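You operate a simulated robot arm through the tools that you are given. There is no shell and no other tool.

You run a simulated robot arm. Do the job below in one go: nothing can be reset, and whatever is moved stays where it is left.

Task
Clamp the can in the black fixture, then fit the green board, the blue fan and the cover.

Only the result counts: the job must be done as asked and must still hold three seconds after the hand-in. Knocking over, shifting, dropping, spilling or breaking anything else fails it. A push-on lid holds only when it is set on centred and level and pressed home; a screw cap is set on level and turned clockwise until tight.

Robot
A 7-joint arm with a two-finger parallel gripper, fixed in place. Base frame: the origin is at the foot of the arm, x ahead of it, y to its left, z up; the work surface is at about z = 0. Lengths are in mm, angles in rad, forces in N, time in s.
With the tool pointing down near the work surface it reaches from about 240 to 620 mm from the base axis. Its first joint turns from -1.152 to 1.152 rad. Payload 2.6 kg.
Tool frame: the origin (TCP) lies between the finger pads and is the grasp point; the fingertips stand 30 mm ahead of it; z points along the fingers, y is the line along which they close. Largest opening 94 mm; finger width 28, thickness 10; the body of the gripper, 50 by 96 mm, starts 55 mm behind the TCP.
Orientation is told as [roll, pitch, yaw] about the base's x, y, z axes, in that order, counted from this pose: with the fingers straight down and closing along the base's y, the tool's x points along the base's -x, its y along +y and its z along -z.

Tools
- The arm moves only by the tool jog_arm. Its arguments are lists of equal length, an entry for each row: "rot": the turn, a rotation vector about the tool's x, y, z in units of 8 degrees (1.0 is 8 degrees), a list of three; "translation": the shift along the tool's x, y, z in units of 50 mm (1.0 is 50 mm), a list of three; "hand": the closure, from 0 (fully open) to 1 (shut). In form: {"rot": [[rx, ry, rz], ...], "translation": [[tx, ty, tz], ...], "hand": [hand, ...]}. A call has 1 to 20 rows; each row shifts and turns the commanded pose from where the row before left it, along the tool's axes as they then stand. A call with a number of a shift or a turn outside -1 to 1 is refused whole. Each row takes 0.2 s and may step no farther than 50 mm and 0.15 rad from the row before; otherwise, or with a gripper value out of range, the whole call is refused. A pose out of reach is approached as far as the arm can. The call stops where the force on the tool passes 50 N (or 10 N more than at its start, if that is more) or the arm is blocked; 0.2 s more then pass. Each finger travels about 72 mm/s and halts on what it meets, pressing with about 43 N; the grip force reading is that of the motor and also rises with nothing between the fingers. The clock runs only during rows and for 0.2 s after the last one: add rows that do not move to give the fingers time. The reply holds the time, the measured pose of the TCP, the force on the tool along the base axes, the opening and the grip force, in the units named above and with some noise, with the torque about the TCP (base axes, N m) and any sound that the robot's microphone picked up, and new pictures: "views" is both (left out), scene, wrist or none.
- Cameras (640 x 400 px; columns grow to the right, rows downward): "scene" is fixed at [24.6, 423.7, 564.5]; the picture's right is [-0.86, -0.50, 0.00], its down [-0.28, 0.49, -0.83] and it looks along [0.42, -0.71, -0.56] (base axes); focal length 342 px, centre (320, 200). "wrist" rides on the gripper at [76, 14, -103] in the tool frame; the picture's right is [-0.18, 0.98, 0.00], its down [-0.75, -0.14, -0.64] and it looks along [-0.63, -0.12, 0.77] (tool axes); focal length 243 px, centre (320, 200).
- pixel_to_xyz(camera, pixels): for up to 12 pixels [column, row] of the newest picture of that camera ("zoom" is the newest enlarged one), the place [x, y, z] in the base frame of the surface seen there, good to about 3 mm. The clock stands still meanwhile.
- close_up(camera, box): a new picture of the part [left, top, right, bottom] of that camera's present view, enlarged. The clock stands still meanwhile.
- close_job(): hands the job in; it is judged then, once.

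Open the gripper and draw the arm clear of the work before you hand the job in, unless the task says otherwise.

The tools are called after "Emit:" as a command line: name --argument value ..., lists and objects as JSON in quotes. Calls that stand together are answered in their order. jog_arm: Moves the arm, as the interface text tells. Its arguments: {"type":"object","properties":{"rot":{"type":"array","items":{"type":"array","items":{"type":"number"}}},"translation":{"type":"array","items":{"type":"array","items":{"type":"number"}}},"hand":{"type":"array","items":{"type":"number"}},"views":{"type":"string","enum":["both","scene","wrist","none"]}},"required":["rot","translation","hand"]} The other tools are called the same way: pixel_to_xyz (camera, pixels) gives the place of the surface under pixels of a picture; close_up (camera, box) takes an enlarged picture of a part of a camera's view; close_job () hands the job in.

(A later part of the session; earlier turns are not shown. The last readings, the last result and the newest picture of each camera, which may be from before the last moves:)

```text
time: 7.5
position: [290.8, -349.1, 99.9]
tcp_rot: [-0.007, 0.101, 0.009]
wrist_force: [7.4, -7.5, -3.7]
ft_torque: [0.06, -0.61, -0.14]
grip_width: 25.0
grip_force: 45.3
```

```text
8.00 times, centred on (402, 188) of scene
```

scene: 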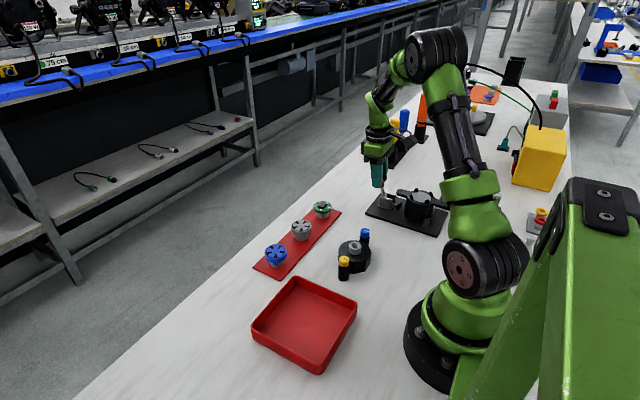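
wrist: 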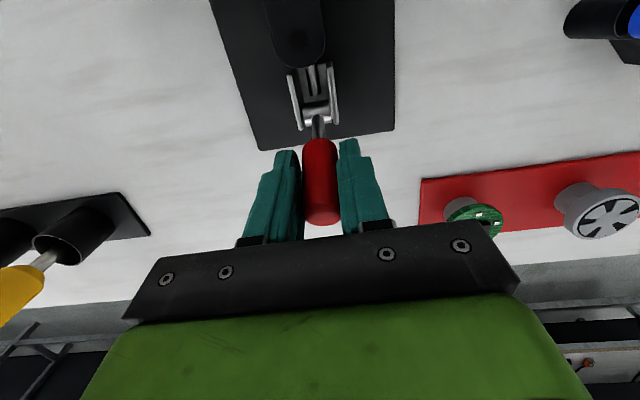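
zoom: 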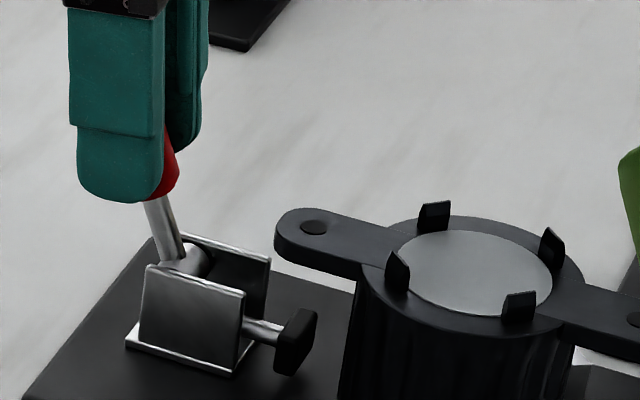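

That frees up: the handle swings outward and the plunger tip creeps toward the can. I continue along the arc about the pivot (≈(269,33), r≈69) in 6.4° steps.

Emit:
jog_arm --rot '[[0, 0.8, 0], [0, 0.8, 0], [0, 0.8, 0], [0, 0, 0]]' --translation '[[-0.151, 0, 0.033], [-0.151, 0, 0.033], [-0.151, 0, 0.033], [0, 0, 0]]' --hand '[1, 1, 1, 1]'

Emit:
close_up --camera "scene" --box '[370, 163, 434, 213]'

```text
time: 8.5
position: [310.2, -349.4, 88.9]
tcp_rot: [-0.002, 0.441, 0.007]
wrist_force: [3.1, -0.5, -12.4]
ft_torque: [-0.02, -0.66, 0.03]
grip_width: 24.7
grip_force: 45.0
```

scene: 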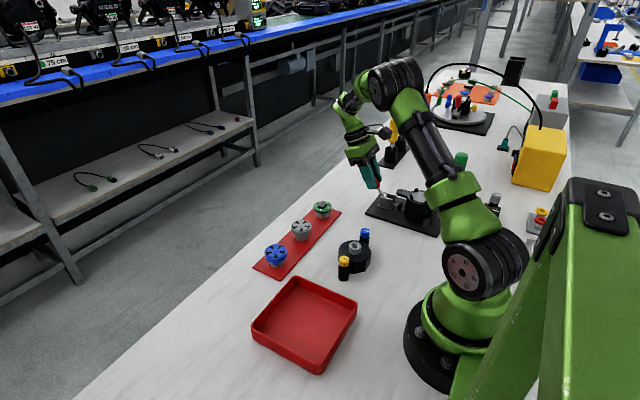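
wrist: 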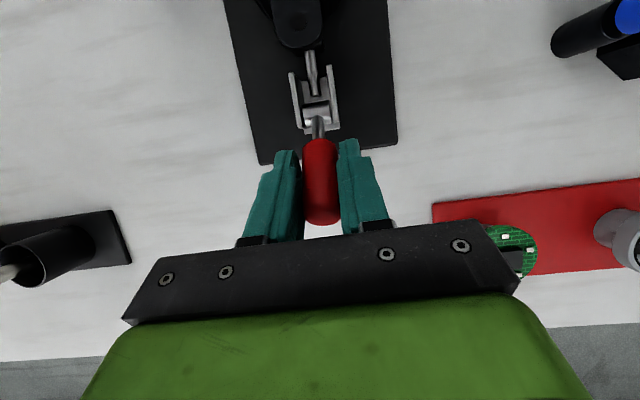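

```text
8.00 times, centred on (402, 188) of scene
```

zoom: 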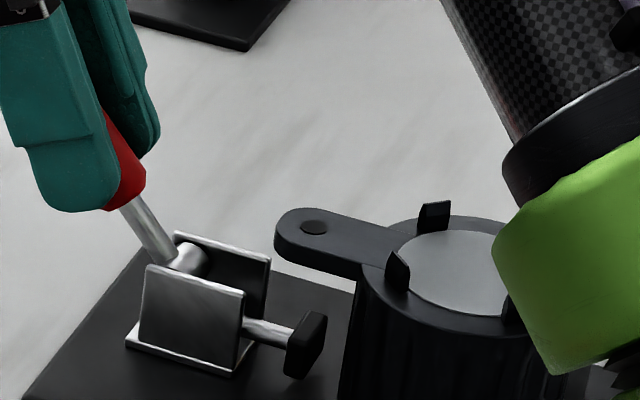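

The plunger advances (tip now at zoom x≈327) with low forces. I keep following the arc.

Emit:
jog_arm --rot '[[0, 0.8, 0], [0, 0.8, 0], [0, 0.8, 0], [0, 0, 0]]' --translation '[[-0.151, 0, 0.033], [-0.151, 0, 0.033], [-0.151, 0, 0.033], [0, 0, 0]]' --hand '[1, 1, 1, 1]'

Emit:
close_up --camera "scene" --box '[370, 163, 434, 213]'

```text
time: 9.5
position: [326.0, -350.6, 73.3]
tcp_rot: [-0.009, 0.774, 0.002]
wrist_force: [-2.1, 3.0, -2.8]
ft_torque: [0.02, -0.09, 0.0]
grip_width: 24.8
grip_force: 45.5
```

scene: 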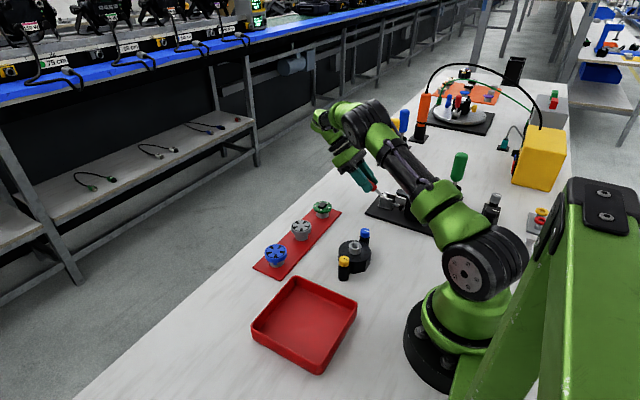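
wrist: 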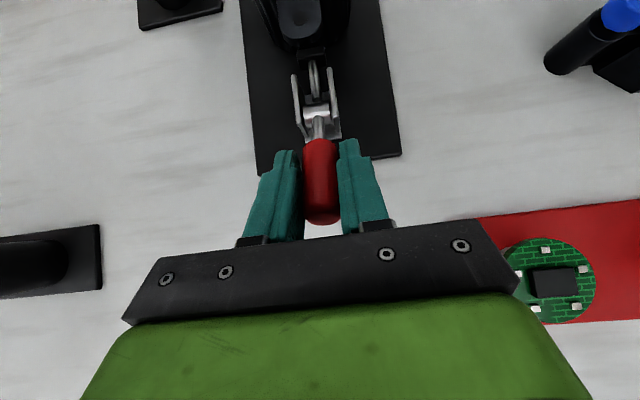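

```text
8.00 times, centred on (402, 188) of scene
```

zoom: 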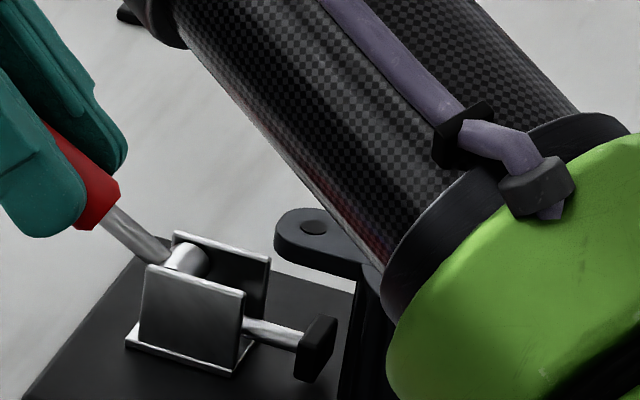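

Good progress, but the arm's link now passes near the can in the view; I check its actual height there before continuing.

Emit:
pixel_to_xyz --camera "scene" --pixels '[[405, 190], [420, 205], [432, 220], [440, 232], [400, 180], [385, 165], [412, 200], [430, 190], [440, 205], [370, 140]]'

```text
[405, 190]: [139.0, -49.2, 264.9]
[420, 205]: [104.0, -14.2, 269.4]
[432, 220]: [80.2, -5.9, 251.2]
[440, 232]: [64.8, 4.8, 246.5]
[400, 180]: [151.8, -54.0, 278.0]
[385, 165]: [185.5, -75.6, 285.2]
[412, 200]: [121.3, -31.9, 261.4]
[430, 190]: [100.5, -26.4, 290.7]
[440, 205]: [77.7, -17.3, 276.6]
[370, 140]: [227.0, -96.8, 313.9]
```

The link is at z≥260 there, well clear. I continue the arc two more steps.

Emit:
jog_arm --rot '[[0, 0.8, 0], [0, 0.8, 0], [0, 0, 0]]' --translation '[[-0.151, 0, 0.033], [-0.151, 0, 0.033], [0, 0, 0]]' --hand '[1, 1, 1]'

Emit:
close_up --camera "scene" --box '[370, 163, 434, 213]'

Emit:
close_up --camera "wrist" --box '[260, 0, 380, 150]'

```text
time: 10.3
position: [333.2, -350.5, 59.7]
tcp_rot: [-0.011, 0.998, -0.003]
wrist_force: [-23.5, 18.8, 3.4]
ft_torque: [0.09, 0.87, 0.23]
grip_width: 24.7
grip_force: 45.2
```

scene: 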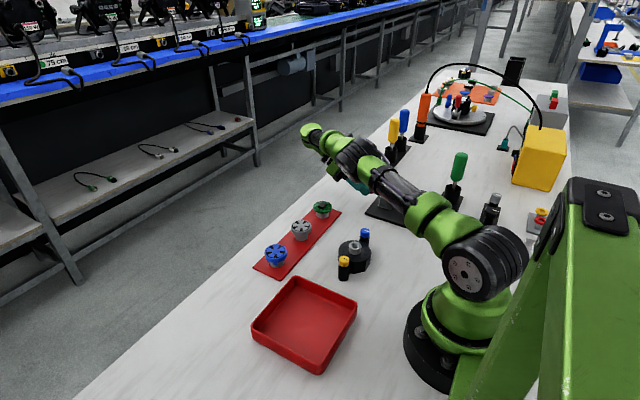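
wrist: 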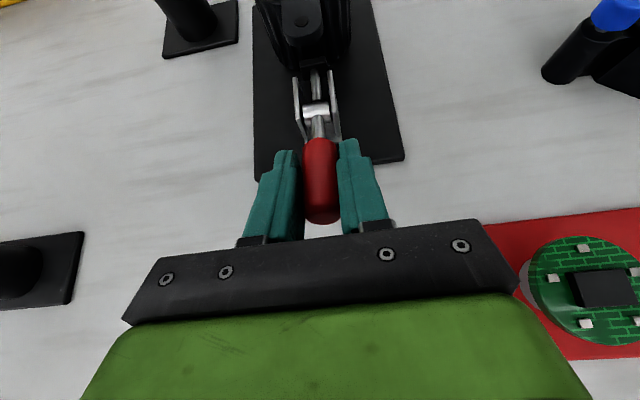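

```text
8.00 times, centred on (402, 188) of scene
```

zoom: 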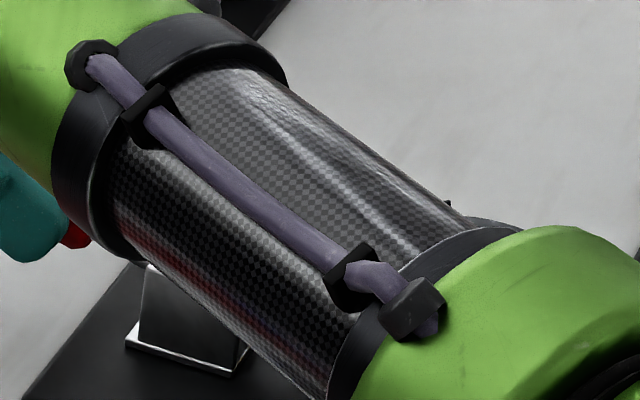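

```text
2.67 times, centred on (320, 75) of wrist
```

zoom: 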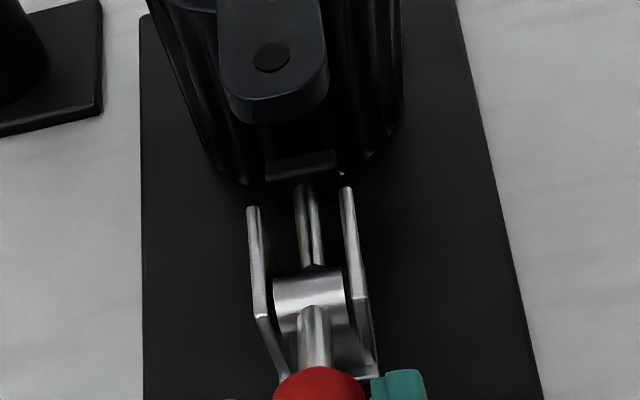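

The plunger tip is at (or nearly at) the can and resistance is rising. I push on in single small steps to find the locked end.

Emit:
jog_arm --rot '[[0, 0.6, 0], [0, 0.6, 0], [0, 0, 0]]' --translation '[[-0.113, 0, 0.025], [-0.113, 0, 0.025], [0, 0, 0]]' --hand '[1, 1, 1]'

Emit:
close_up --camera "wrist" --box '[260, 0, 380, 150]'

```text
time: 10.8
position: [330.2, -350.8, 61.3]
tcp_rot: [-0.051, 1.075, -0.021]
wrist_force: [-2.4, 2.3, 4.6]
ft_torque: [0.14, 0.38, -0.36]
grip_width: 24.9
grip_force: 44.9
out of reach, approached as far as the arm can: row 1, 2
stopped in row 2: the force on the tool passed its limit at 81 N (the readings are from after the stop); the commanded pose is now the measured one
```

scene: 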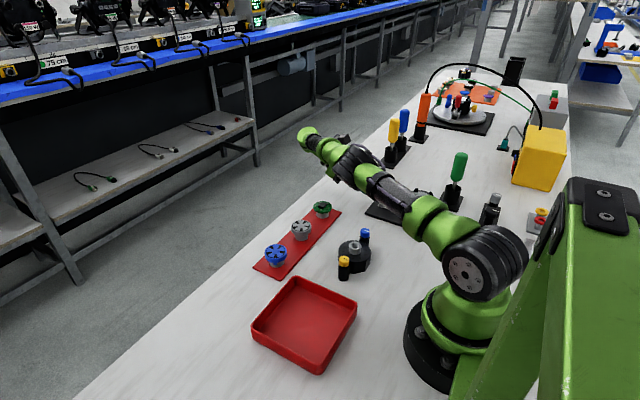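
wrist: 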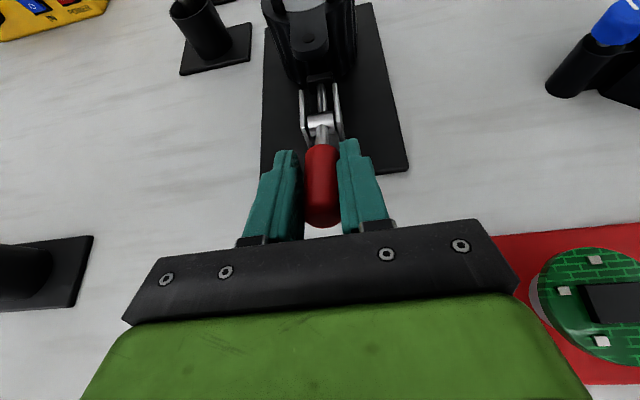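

```text
2.67 times, centred on (320, 75) of wrist
```

zoom: 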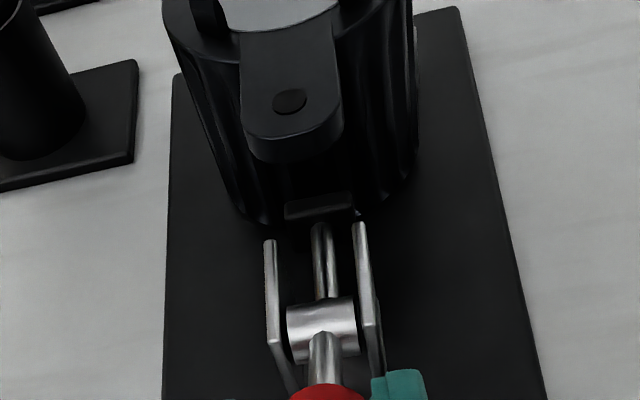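

The tilt has run out of reach with the handle at roughly 70°. I open, lift straight up off the handle, and turn the tool back to vertical to push the handle down from above.

Emit:
jog_arm --rot '[[0, 0, 0], [0, 0, 0], [0, 0, 0], [0, 0, 0], [0, 0, 0], [0, 0, 0], [0, 0, 0]]' --translation '[[0, 0, 0], [0, 0, 0], [0, 0, 0], [0.35, 0, -0.19], [0.6, 0, -0.33], [0.6, 0, -0.33], [0, 0, 0]]' --hand '[0.3, 0.1, 0, 0, 0, 0, 0]'

Emit:
close_up --camera "scene" --box '[370, 163, 434, 213]'

```text
time: 12.4
position: [329.3, -349.2, 115.8]
tcp_rot: [-0.054, 1.074, -0.018]
wrist_force: [0.5, -0.1, -0.5]
ft_torque: [-0.01, 0.02, 0.0]
grip_width: 94.1
grip_force: 0.1
out of reach, approached as far as the arm can: row 6
```

scene: 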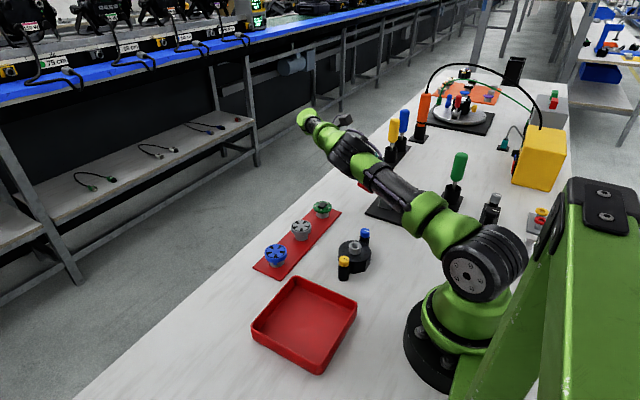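
wrist: 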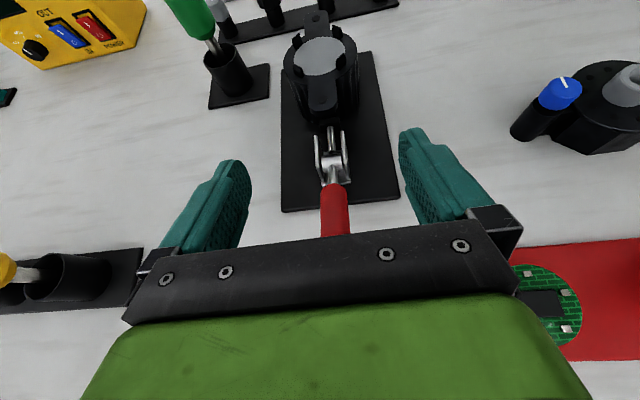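

```text
8.00 times, centred on (402, 188) of scene
```

zoom: 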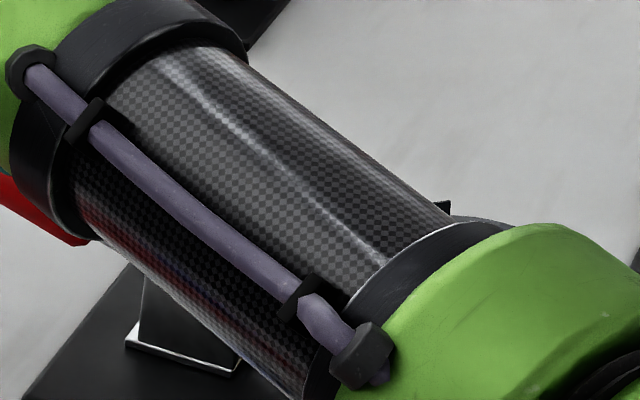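

This view shows the whole fixture; I zoom to see plunger contact and to measure the handle's present angle.

Emit:
close_up --camera "wrist" --box '[270, 0, 410, 240]'

Emit:
close_up --camera "wrist" --box '[270, 10, 390, 110]'

Emit:
close_up --camera "wrist" --box '[290, 90, 390, 240]'

Emit:
pixel_to_xyz --camera "wrist" --pixels '[[335, 195], [335, 225], [334, 175], [331, 140], [325, 122], [322, 104], [318, 55], [316, 25], [348, 50], [290, 60], [322, 215], [348, 215]]'

```text
1.67 times, centred on (340, 120) of wrist
```

zoom: 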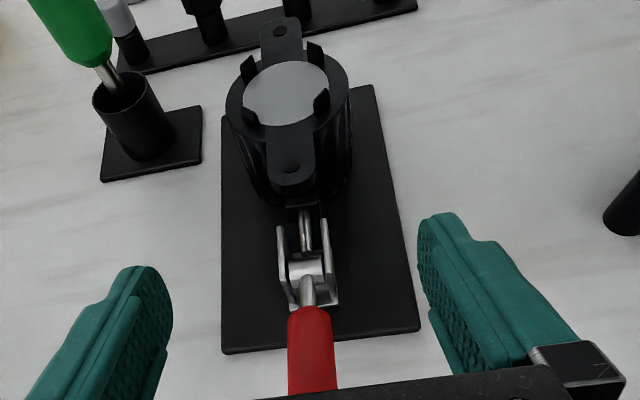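

```text
4.00 times, centred on (330, 60) of wrist
```

zoom: 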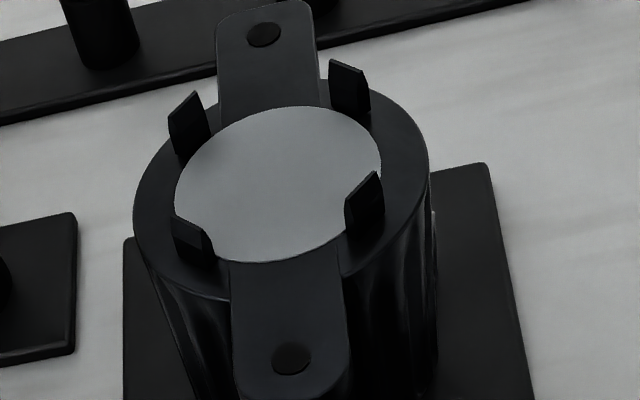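

```text
2.67 times, centred on (340, 165) of wrist
```

zoom: 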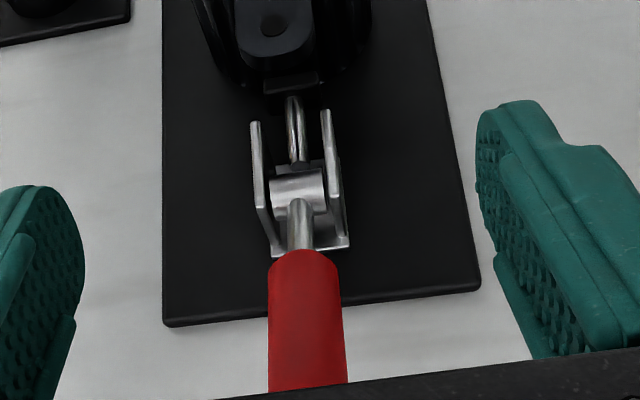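

```text
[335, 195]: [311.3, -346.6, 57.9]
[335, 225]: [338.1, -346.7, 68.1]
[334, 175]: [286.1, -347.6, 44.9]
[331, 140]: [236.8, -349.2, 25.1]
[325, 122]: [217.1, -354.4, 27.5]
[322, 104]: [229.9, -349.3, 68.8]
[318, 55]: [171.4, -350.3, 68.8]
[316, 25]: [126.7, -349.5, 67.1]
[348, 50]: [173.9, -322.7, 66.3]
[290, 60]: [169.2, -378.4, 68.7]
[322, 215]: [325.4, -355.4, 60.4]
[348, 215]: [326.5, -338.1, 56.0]
```

The handle is ~20° above horizontal. I turn the tool back to vertical about the TCP while closing the fingers.

Emit:
jog_arm --rot '[[0, -0.96, 0], [0, -0.96, 0], [0, -0.96, 0], [0, -0.96, 0], [0, -0.96, 0], [0, -0.96, 0], [0, -0.96, 0], [0, -0.97, 0], [0, 0, 0]]' --translation '[[0, 0, -0.1], [0, 0, -0.1], [0, 0, -0.1], [0, 0, 0], [0, 0, 0], [0, 0, 0], [0, 0, 0], [0, 0, 0], [0, 0, 0]]' --hand '[0.5, 1, 1, 1, 1, 1, 1, 1, 1]'

```text
time: 14.4
position: [342.4, -349.5, 123.4]
tcp_rot: [-0.025, 0.0, 0.025]
wrist_force: [-0.1, 0.3, 0.4]
ft_torque: [-0.01, -0.02, 0.01]
grip_width: 0.1
grip_force: 33.0
```

scene: 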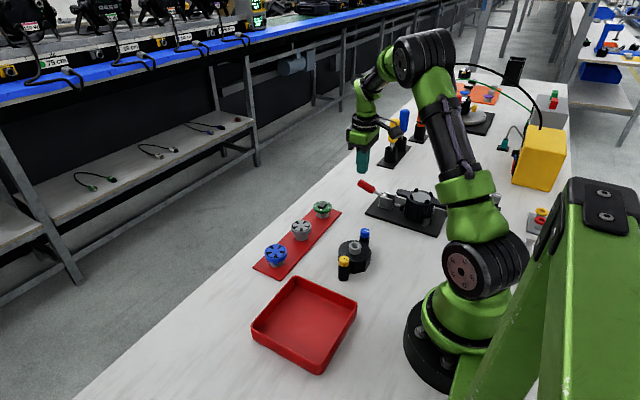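
wrist: 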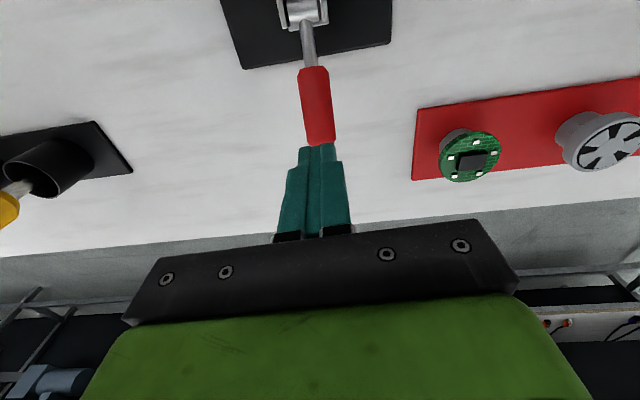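

The scene now shows the handle clearly at (366,187). I level the tool and look at the plunger contact before pushing.

Emit:
jog_arm --rot '[[-0.18, 0, 0.18], [0, 0, 0]]' --translation '[[0.1, 0, 0], [0, 0, 0]]' --hand '[1, 1]' --views "none"

Emit:
close_up --camera "scene" --box '[350, 170, 430, 220]'

Emit:
pixel_to_xyz --camera "zoom" --pixels '[[85, 90], [120, 110], [165, 140], [190, 150], [355, 265], [370, 270], [390, 280], [100, 130], [140, 150]]'

```text
time: 15.0
position: [336.0, -350.3, 120.9]
tcp_rot: [0.002, 0.001, 0.0]
wrist_force: [-0.9, 0.5, -0.1]
ft_torque: [-0.02, 0.04, -0.01]
grip_width: 0.0
grip_force: 33.1
```

```text
8.00 times, centred on (390, 195) of scene
```

zoom: 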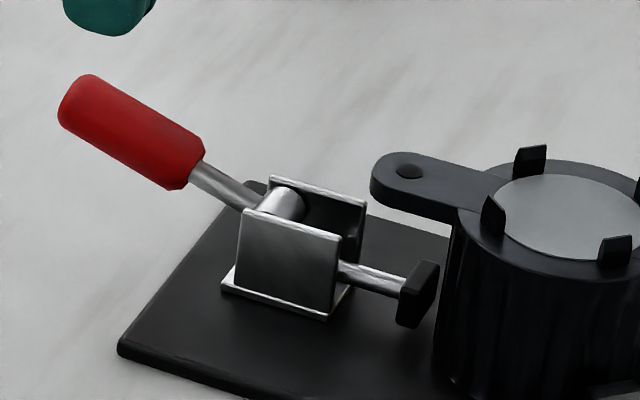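

```text
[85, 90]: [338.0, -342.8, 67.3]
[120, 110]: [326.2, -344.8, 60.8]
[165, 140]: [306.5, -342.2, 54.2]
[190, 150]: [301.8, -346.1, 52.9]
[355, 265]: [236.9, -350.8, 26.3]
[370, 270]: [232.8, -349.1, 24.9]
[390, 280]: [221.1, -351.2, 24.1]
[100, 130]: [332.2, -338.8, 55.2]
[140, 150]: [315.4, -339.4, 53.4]
```

There is still a small gap between tip and can. I push down on the handle end (x≈336) with the closed fingertips in small steps.

Emit:
jog_arm --rot '[[0, 0, 0], [0, 0, 0], [0, 0, 0], [0, 0, 0], [0, 0, 0], [0, 0, 0]]' --translation '[[0, 0.04, 0.2], [0, 0, 0.2], [0, 0, 0.15], [0, 0, 0.15], [0, 0, 0.1], [0, 0, 0]]' --hand '[1, 1, 1, 1, 1, 1]'

Emit:
close_up --camera "scene" --box '[350, 170, 430, 220]'

```text
time: 16.4
position: [337.7, -346.2, 81.8]
tcp_rot: [0.0, 0.001, 0.0]
wrist_force: [-0.7, 0.5, -0.1]
ft_torque: [-0.02, 0.0, 0.0]
grip_width: 0.2
grip_force: 33.1
```

scene: 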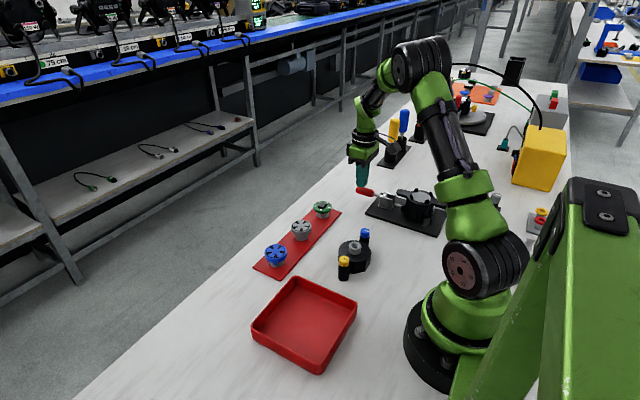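
wrist: 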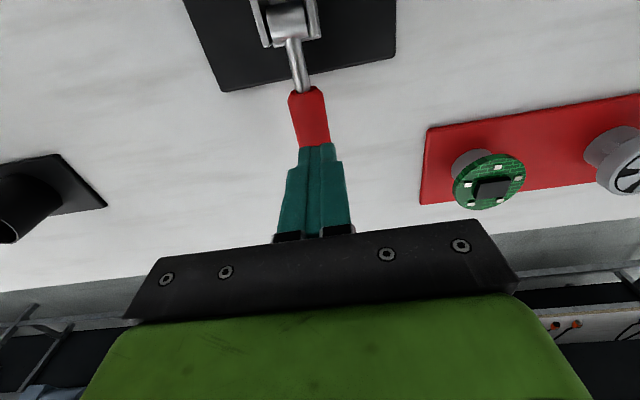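

```text
8.00 times, centred on (390, 195) of scene
```

zoom: 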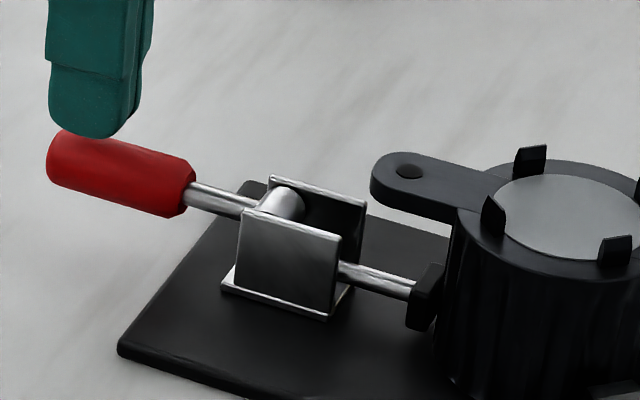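

The handle went down and the tip now meets the can. I press on in small steps to see whether it reaches its locked end.

Emit:
jog_arm --rot '[[0, 0, 0], [0, 0, 0], [0, 0, 0], [0, 0, 0]]' --translation '[[0, 0, 0.08], [0, 0, 0.08], [0, 0, 0.08], [0, 0, 0]]' --hand '[1, 1, 1, 1]' --views "none"

Emit:
close_up --camera "scene" --box '[350, 170, 430, 220]'

```text
time: 17.4
position: [338.2, -349.1, 74.4]
tcp_rot: [0.001, -0.004, -0.004]
wrist_force: [-4.5, 4.8, 11.8]
ft_torque: [0.09, 0.3, -0.07]
grip_width: 0.0
grip_force: 32.9
stopped in row 4: the force on the tool passed its limit at 52 N (the readings are from after the stop); the commanded pose is now the measured one
```

```text
8.00 times, centred on (390, 195) of scene
```

zoom: 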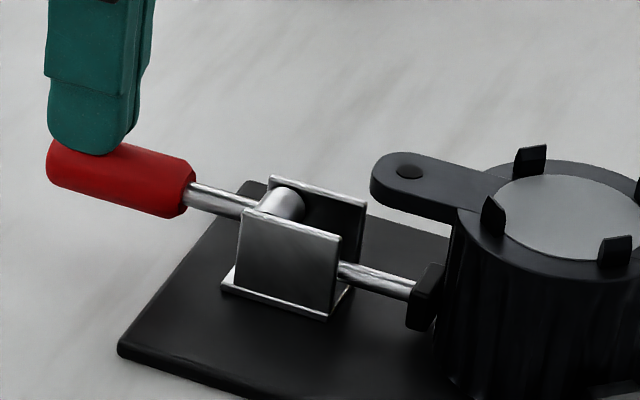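

It reached a firm stop at 52 N with the handle horizontal (tip z≈44). I lift off and check that the clamp stays closed and where the can sits now.

Emit:
jog_arm --rot '[[0, 0, 0], [0, 0, 0], [0, 0, 0], [0, 0, 0]]' --translation '[[0, 0, -0.6], [0, 0, -1], [0, 0, -1], [0, 0, 0]]' --hand '[1, 1, 0.5, 0]'

Emit:
close_up --camera "scene" --box '[350, 170, 430, 220]'

Emit:
close_up --camera "scene" --box '[400, 178, 464, 218]'

Emit:
pixel_to_xyz --camera "zoom" --pixels '[[13, 131], [420, 246], [236, 180], [140, 175], [333, 200], [172, 92], [305, 125], [120, 150], [280, 205], [190, 105], [85, 185]]'

```text
time: 18.4
position: [337.2, -345.5, 202.8]
tcp_rot: [0.0, -0.003, -0.002]
wrist_force: [0.5, -0.5, -0.3]
ft_torque: [-0.01, 0.01, 0.01]
grip_width: 79.9
grip_force: 0.0
```

scene: 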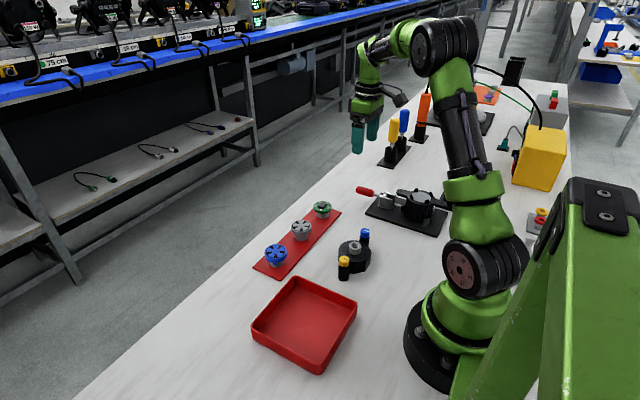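
wrist: 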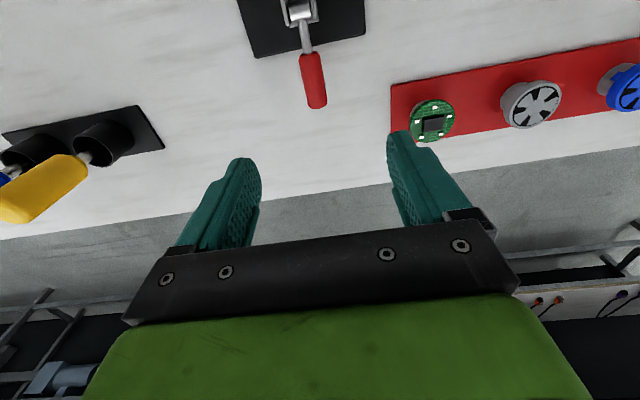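

```text
8.00 times, centred on (390, 195) of scene
```

zoom: 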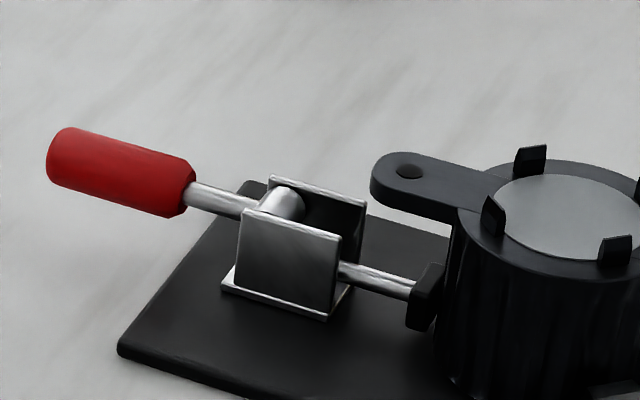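

```text
10.00 times, centred on (432, 198) of scene
```

zoom: 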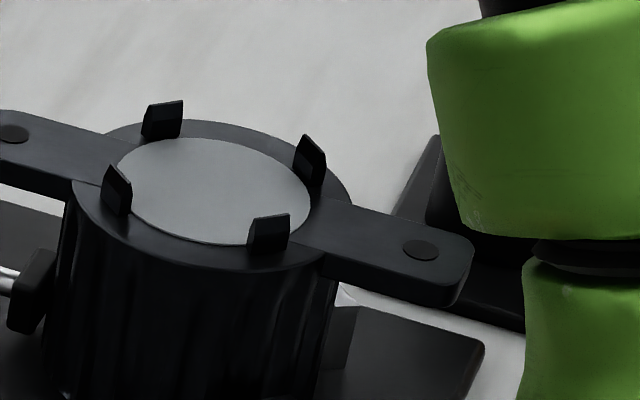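

```text
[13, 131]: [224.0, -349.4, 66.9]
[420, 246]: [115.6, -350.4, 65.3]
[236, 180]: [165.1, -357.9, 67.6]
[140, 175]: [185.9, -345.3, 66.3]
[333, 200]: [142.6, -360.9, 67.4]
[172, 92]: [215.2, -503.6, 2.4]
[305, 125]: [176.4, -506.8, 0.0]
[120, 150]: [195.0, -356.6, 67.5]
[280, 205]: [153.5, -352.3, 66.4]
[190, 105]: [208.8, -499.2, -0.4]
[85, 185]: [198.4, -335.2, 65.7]
```

The clamp holds: handle horizontal, tip on the can, can centre ≈(170,-350) with ears along x. Now I measure the board's centre precisely from this view.

Emit:
close_up --camera "wrist" --box '[400, 90, 464, 150]'

Emit:
close_up --camera "scene" --box '[305, 195, 340, 225]'

Emit:
pixel_to_xyz --camera "zoom" --pixels '[[205, 148], [435, 148], [322, 90], [320, 210], [225, 110], [410, 110], [235, 190], [405, 190], [320, 225], [320, 240], [325, 130], [320, 260]]'

```text
6.67 times, centred on (432, 120) of wrist
```

zoom: 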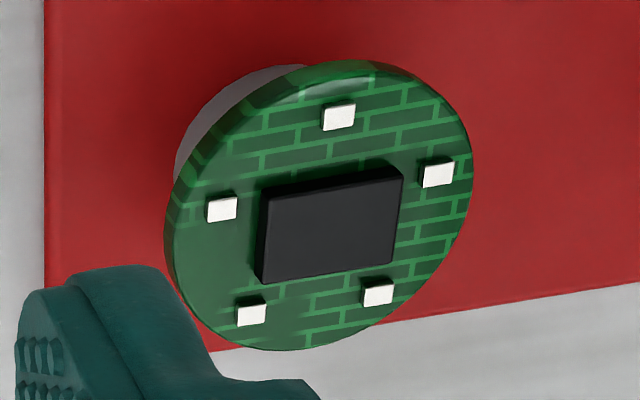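

```text
13.33 times, centred on (322, 210) of scene
```

zoom: 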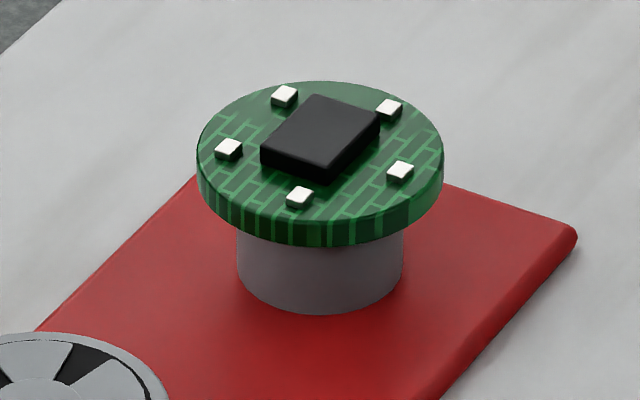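

```text
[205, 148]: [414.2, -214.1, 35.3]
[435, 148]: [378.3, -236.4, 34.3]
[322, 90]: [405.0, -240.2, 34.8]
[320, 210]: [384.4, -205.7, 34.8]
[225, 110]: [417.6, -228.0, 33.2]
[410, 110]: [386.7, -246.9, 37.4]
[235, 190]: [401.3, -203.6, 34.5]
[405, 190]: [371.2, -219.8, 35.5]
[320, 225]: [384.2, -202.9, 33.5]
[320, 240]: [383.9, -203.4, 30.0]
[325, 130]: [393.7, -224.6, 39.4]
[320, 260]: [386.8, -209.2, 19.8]
```

Board centre ≈(394.8,-224.3), top z≈34.8. I move above it with the gripper open.

Emit:
jog_arm --rot '[[0, 0, 0], [0, 0, 0], [0, 0, 0], [0, 0, 0], [0, 0, 0]]' --translation '[[-0.288, 0.606, 0.414], [-0.288, 0.606, 0.414], [-0.288, 0.606, 0.414], [-0.288, 0.606, 0.414], [0, 0, 0]]' --hand '[0, 0, 0, 0, 0]'

```text
time: 19.6
position: [395.8, -225.7, 122.4]
tcp_rot: [0.0, 0.0, -0.001]
wrist_force: [-0.9, 0.4, -0.1]
ft_torque: [0.02, 0.03, -0.01]
grip_width: 93.9
grip_force: 0.0
```

scene: 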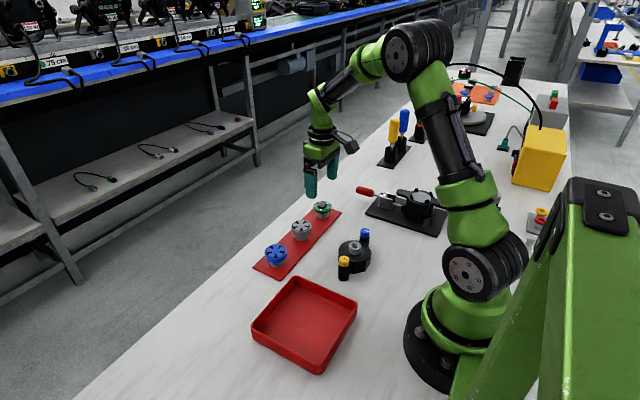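
wrist: 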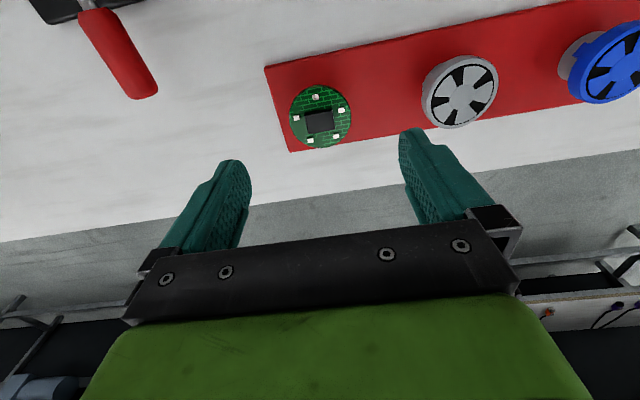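

I descend to z≈61 so the fingertips reach just the board's edge, then check alignment before closing.

Emit:
jog_arm --rot '[[0, 0, 0], [0, 0, 0], [0, 0, 0], [0, 0, 0]]' --translation '[[0.01, 0.014, 0.41], [0.01, 0.014, 0.41], [0, 0, 0.41], [0, 0, 0]]' --hand '[0, 0, 0.3, 0.4]'

Emit:
close_up --camera "scene" --box '[290, 185, 354, 225]'

Emit:
close_up --camera "wrist" --box '[230, 100, 430, 240]'

```text
time: 20.6
position: [396.0, -224.5, 60.0]
tcp_rot: [0.0, -0.002, -0.002]
wrist_force: [-0.2, -0.1, -0.6]
ft_torque: [-0.04, 0.01, 0.01]
grip_width: 56.4
grip_force: 0.1
```

scene: 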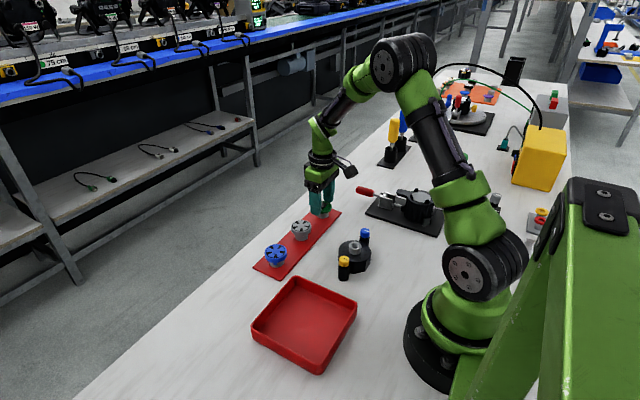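
wrist: 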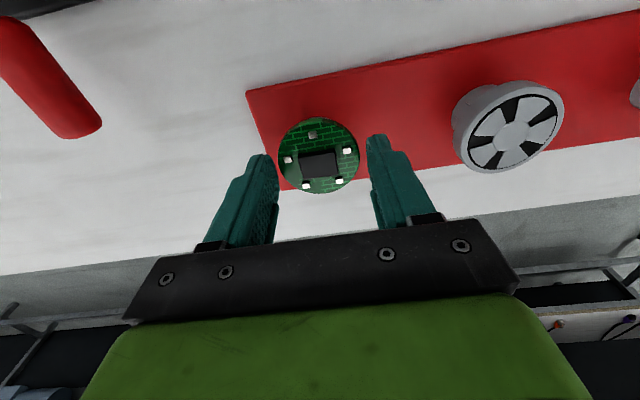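

```text
10.00 times, centred on (322, 205) of scene
```

zoom: 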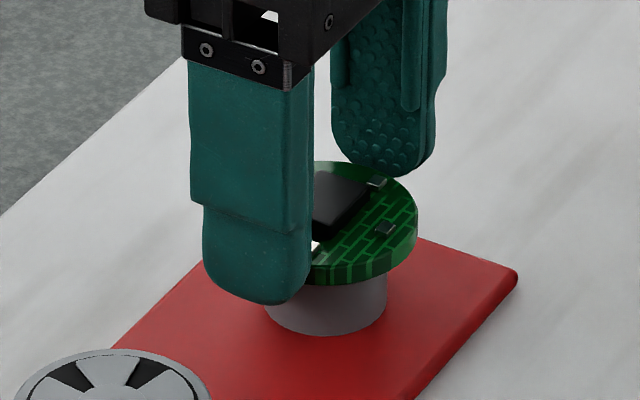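

```text
2.86 times, centred on (330, 170) of wrist
```

zoom: 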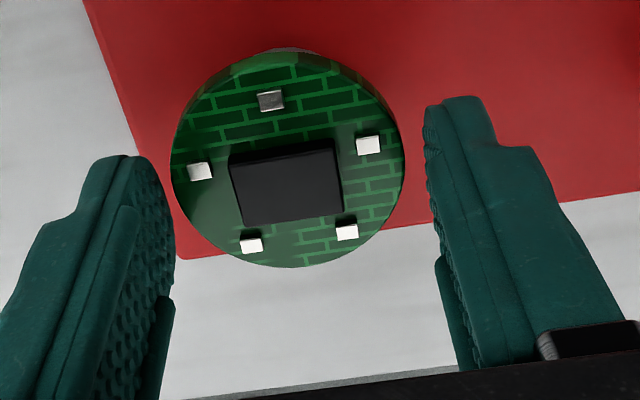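

Alignment looks good (TCP x=396 vs board 394.8). I close on the board edge.

Emit:
jog_arm --rot '[[0, 0, 0], [0, 0, 0], [0, 0, 0], [0, 0, 0]]' --translation '[[0.015, 0, 0], [0, 0, 0], [0, 0, 0], [0, 0, 0]]' --hand '[0.45, 0.5, 1, 1]'

Emit:
close_up --camera "scene" --box '[290, 185, 354, 225]'

Emit:
close_up --camera "wrist" --box '[230, 100, 430, 240]'

```text
time: 21.6
position: [393.8, -224.6, 58.8]
tcp_rot: [0.0, -0.001, -0.002]
wrist_force: [-0.7, -0.1, 0.6]
ft_torque: [0.0, 0.01, -0.01]
grip_width: 47.2
grip_force: 43.2
```

scene: 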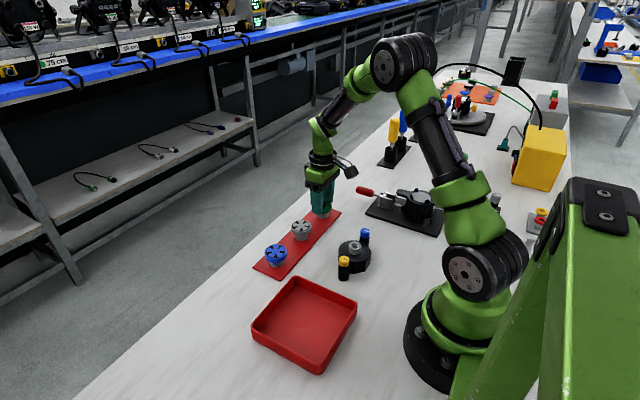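
wrist: 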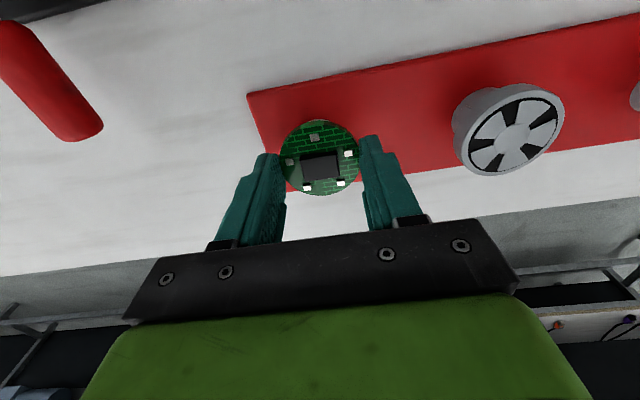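

```text
10.00 times, centred on (322, 205) of scene
```

zoom: 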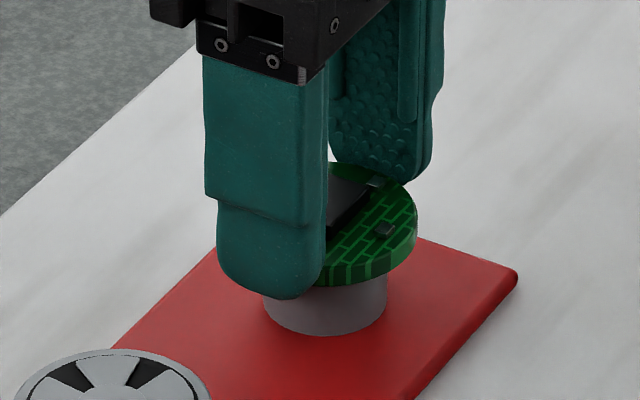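

```text
2.86 times, centred on (330, 170) of wrist
```

zoom: 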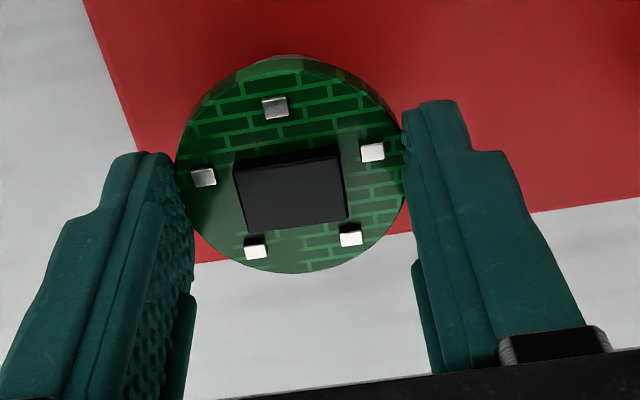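

The board is gripped (47.2 mm). I lift it and look at how it sits relative to the fingertips.

Emit:
jog_arm --rot '[[0, 0, 0], [0, 0, 0], [0, 0, 0], [0, 0, 0], [0, 0, 0]]' --translation '[[0, 0, -0.2], [0, 0, -0.5], [0, 0, -0.6], [0, 0, -0.6], [0, 0, 0]]' --hand '[1, 1, 1, 1, 1]'

Emit:
close_up --camera "scene" --box '[280, 150, 354, 200]'

Emit:
close_up --camera "wrist" --box '[230, 100, 430, 240]'

```text
time: 22.8
position: [394.8, -223.8, 155.7]
tcp_rot: [0.0, -0.002, -0.002]
wrist_force: [0.1, -0.6, -0.2]
ft_torque: [-0.02, 0.01, 0.0]
grip_width: 47.2
grip_force: 42.6
```

scene: 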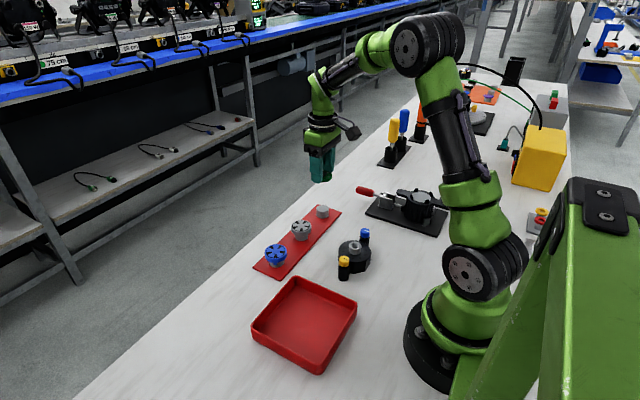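
wrist: 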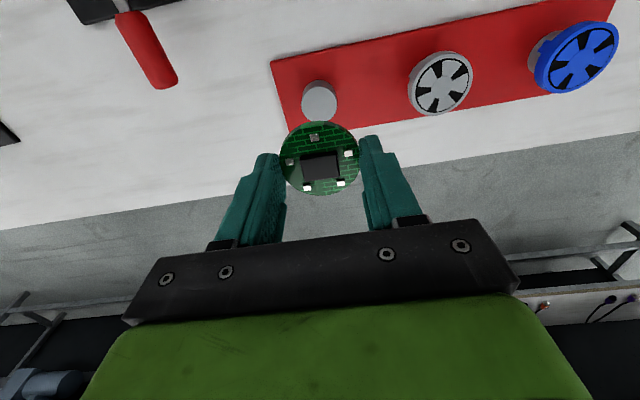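

```text
8.00 times, centred on (317, 175) of scene
```

zoom: 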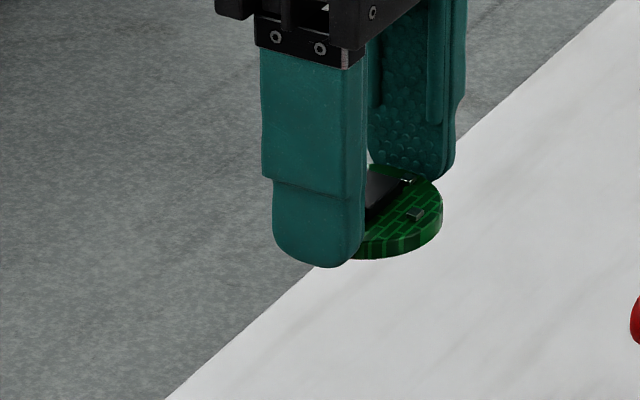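

```text
2.86 times, centred on (330, 170) of wrist
```

zoom: 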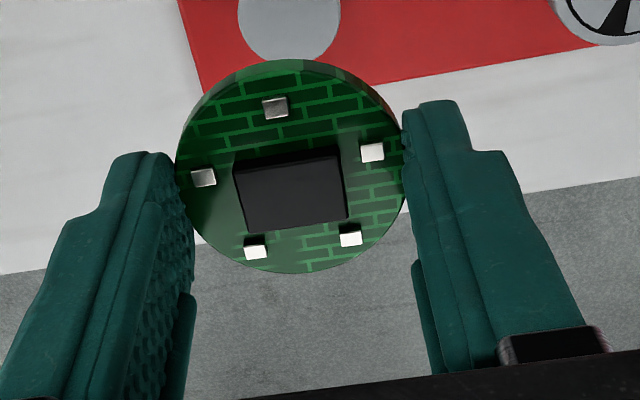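

The board came off its pedestal level. I measure its pads (their mean is the board centre) relative to the TCP.

Emit:
pixel_to_xyz --camera "zoom" --pixels '[[275, 108], [203, 177], [372, 152], [256, 252], [351, 238], [290, 185], [290, 62], [300, 271], [180, 160], [400, 160]]'

```text
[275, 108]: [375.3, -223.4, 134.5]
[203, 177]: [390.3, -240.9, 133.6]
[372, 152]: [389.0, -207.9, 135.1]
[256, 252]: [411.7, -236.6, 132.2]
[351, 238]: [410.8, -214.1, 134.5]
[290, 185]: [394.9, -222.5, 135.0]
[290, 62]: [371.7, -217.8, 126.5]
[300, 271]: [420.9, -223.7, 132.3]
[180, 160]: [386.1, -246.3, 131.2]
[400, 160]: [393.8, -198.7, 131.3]
```

Board is centred on the TCP within ~1 mm, and its underside is about level with the fingertips. I carry it over the can to (170,-350), z≈155.

Emit:
jog_arm --rot '[[0, 0, 0], [0, 0, 0], [0, 0, 0], [0, 0, 0], [0, 0, 0], [0, 0, 0], [0, 0, 0], [0, 0, 0]]' --translation '[[0.642, -0.36, 0], [0.642, -0.36, 0], [0.642, -0.36, 0], [0.642, -0.36, 0], [0.642, -0.36, 0], [0.642, -0.36, 0], [0.642, -0.36, 0], [0, 0, 0]]' --hand '[1, 1, 1, 1, 1, 1, 1, 1]'

Emit:
close_up --camera "scene" --box '[380, 140, 476, 220]'

```text
time: 24.6
position: [169.7, -352.4, 151.8]
tcp_rot: [0.001, -0.003, -0.002]
wrist_force: [-0.7, 0.1, -0.2]
ft_torque: [0.01, 0.02, 0.05]
grip_width: 47.6
grip_force: 42.6
```

scene: 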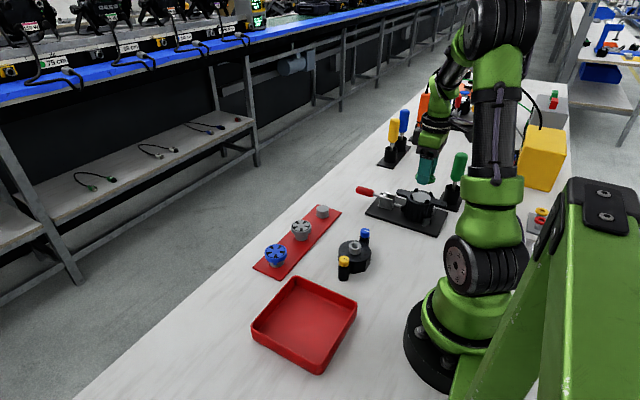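
wrist: 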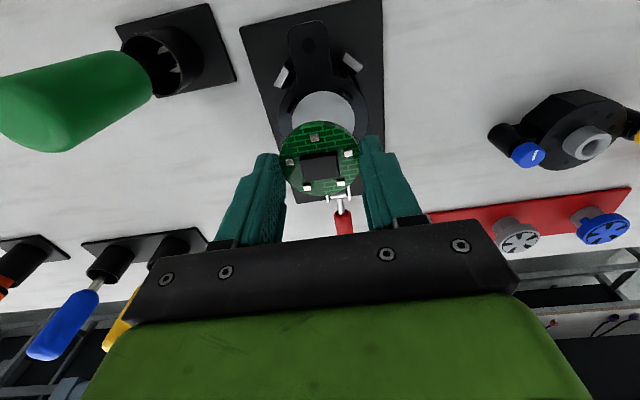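

```text
5.00 times, centred on (428, 180) of scene
```

zoom: 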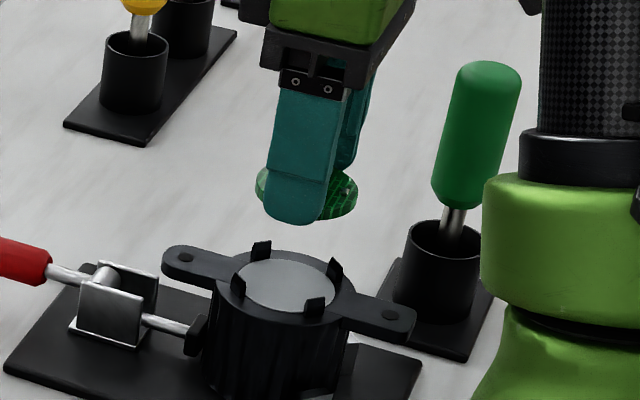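

I take several still readings to average out noise, and measure the can's features from the wrist view.

Emit:
jog_arm --rot '[[0, 0, 0]]' --translation '[[0, 0, 0]]' --hand '[1]' --views "none"

Emit:
jog_arm --rot '[[0, 0, 0]]' --translation '[[0, 0, 0]]' --hand '[1]' --views "none"

Emit:
jog_arm --rot '[[0, 0, 0]]' --translation '[[0, 0, 0]]' --hand '[1]' --views "none"

Emit:
jog_arm --rot '[[0, 0, 0]]' --translation '[[0, 0, 0]]' --hand '[1]' --views "wrist"

Emit:
close_up --camera "wrist" --box '[240, 10, 400, 210]'

Emit:
pixel_to_xyz --camera "zoom" --pixels '[[288, 160], [310, 80], [250, 225], [415, 225], [330, 195], [400, 240], [275, 240], [215, 200], [390, 155]]'

```text
time: 25.0
position: [169.3, -353.2, 151.2]
tcp_rot: [0.001, -0.002, -0.002]
wrist_force: [-0.5, 0.1, -0.4]
ft_torque: [-0.03, 0.0, -0.01]
grip_width: 47.5
grip_force: 43.2
```

```text
time: 25.4
position: [169.8, -352.6, 151.9]
tcp_rot: [0.0, -0.001, 0.0]
wrist_force: [0.1, 0.7, -0.6]
ft_torque: [0.01, 0.03, -0.01]
grip_width: 47.4
grip_force: 43.7
```

```text
time: 25.8
position: [169.5, -352.6, 152.6]
tcp_rot: [0.001, -0.002, -0.004]
wrist_force: [0.7, 0.2, -0.3]
ft_torque: [-0.03, 0.0, -0.01]
grip_width: 47.3
grip_force: 42.9
```

```text
time: 26.2
position: [170.0, -353.1, 152.2]
tcp_rot: [0.0, 0.0, -0.003]
wrist_force: [0.1, -0.6, -0.5]
ft_torque: [0.03, -0.03, -0.01]
grip_width: 47.4
grip_force: 43.0
```

wrist: 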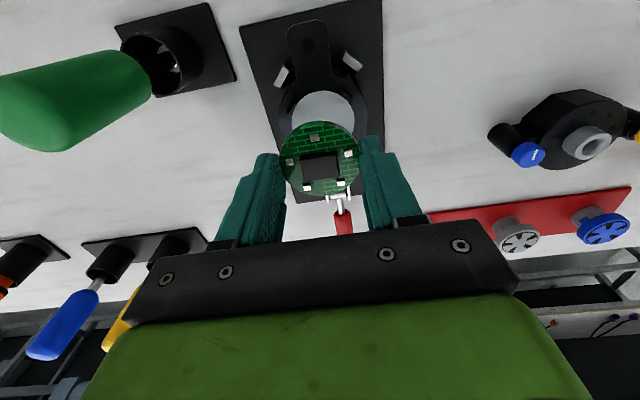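

```text
2.00 times, centred on (320, 110) of wrist
```

zoom: 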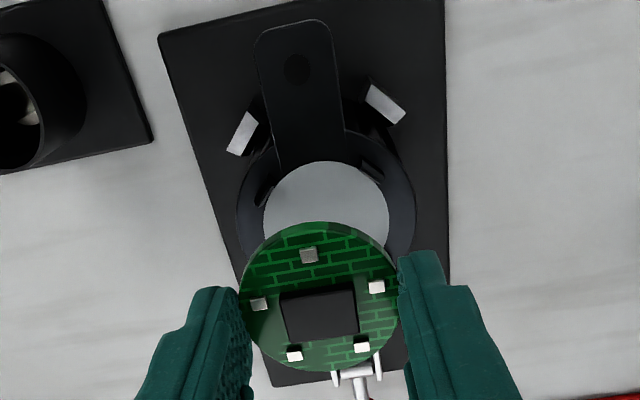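

```text
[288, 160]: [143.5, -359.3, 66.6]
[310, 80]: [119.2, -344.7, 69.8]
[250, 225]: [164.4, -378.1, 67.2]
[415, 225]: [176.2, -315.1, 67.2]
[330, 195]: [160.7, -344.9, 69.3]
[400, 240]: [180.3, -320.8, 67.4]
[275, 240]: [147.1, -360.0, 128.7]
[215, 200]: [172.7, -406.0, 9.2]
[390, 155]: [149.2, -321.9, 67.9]
```

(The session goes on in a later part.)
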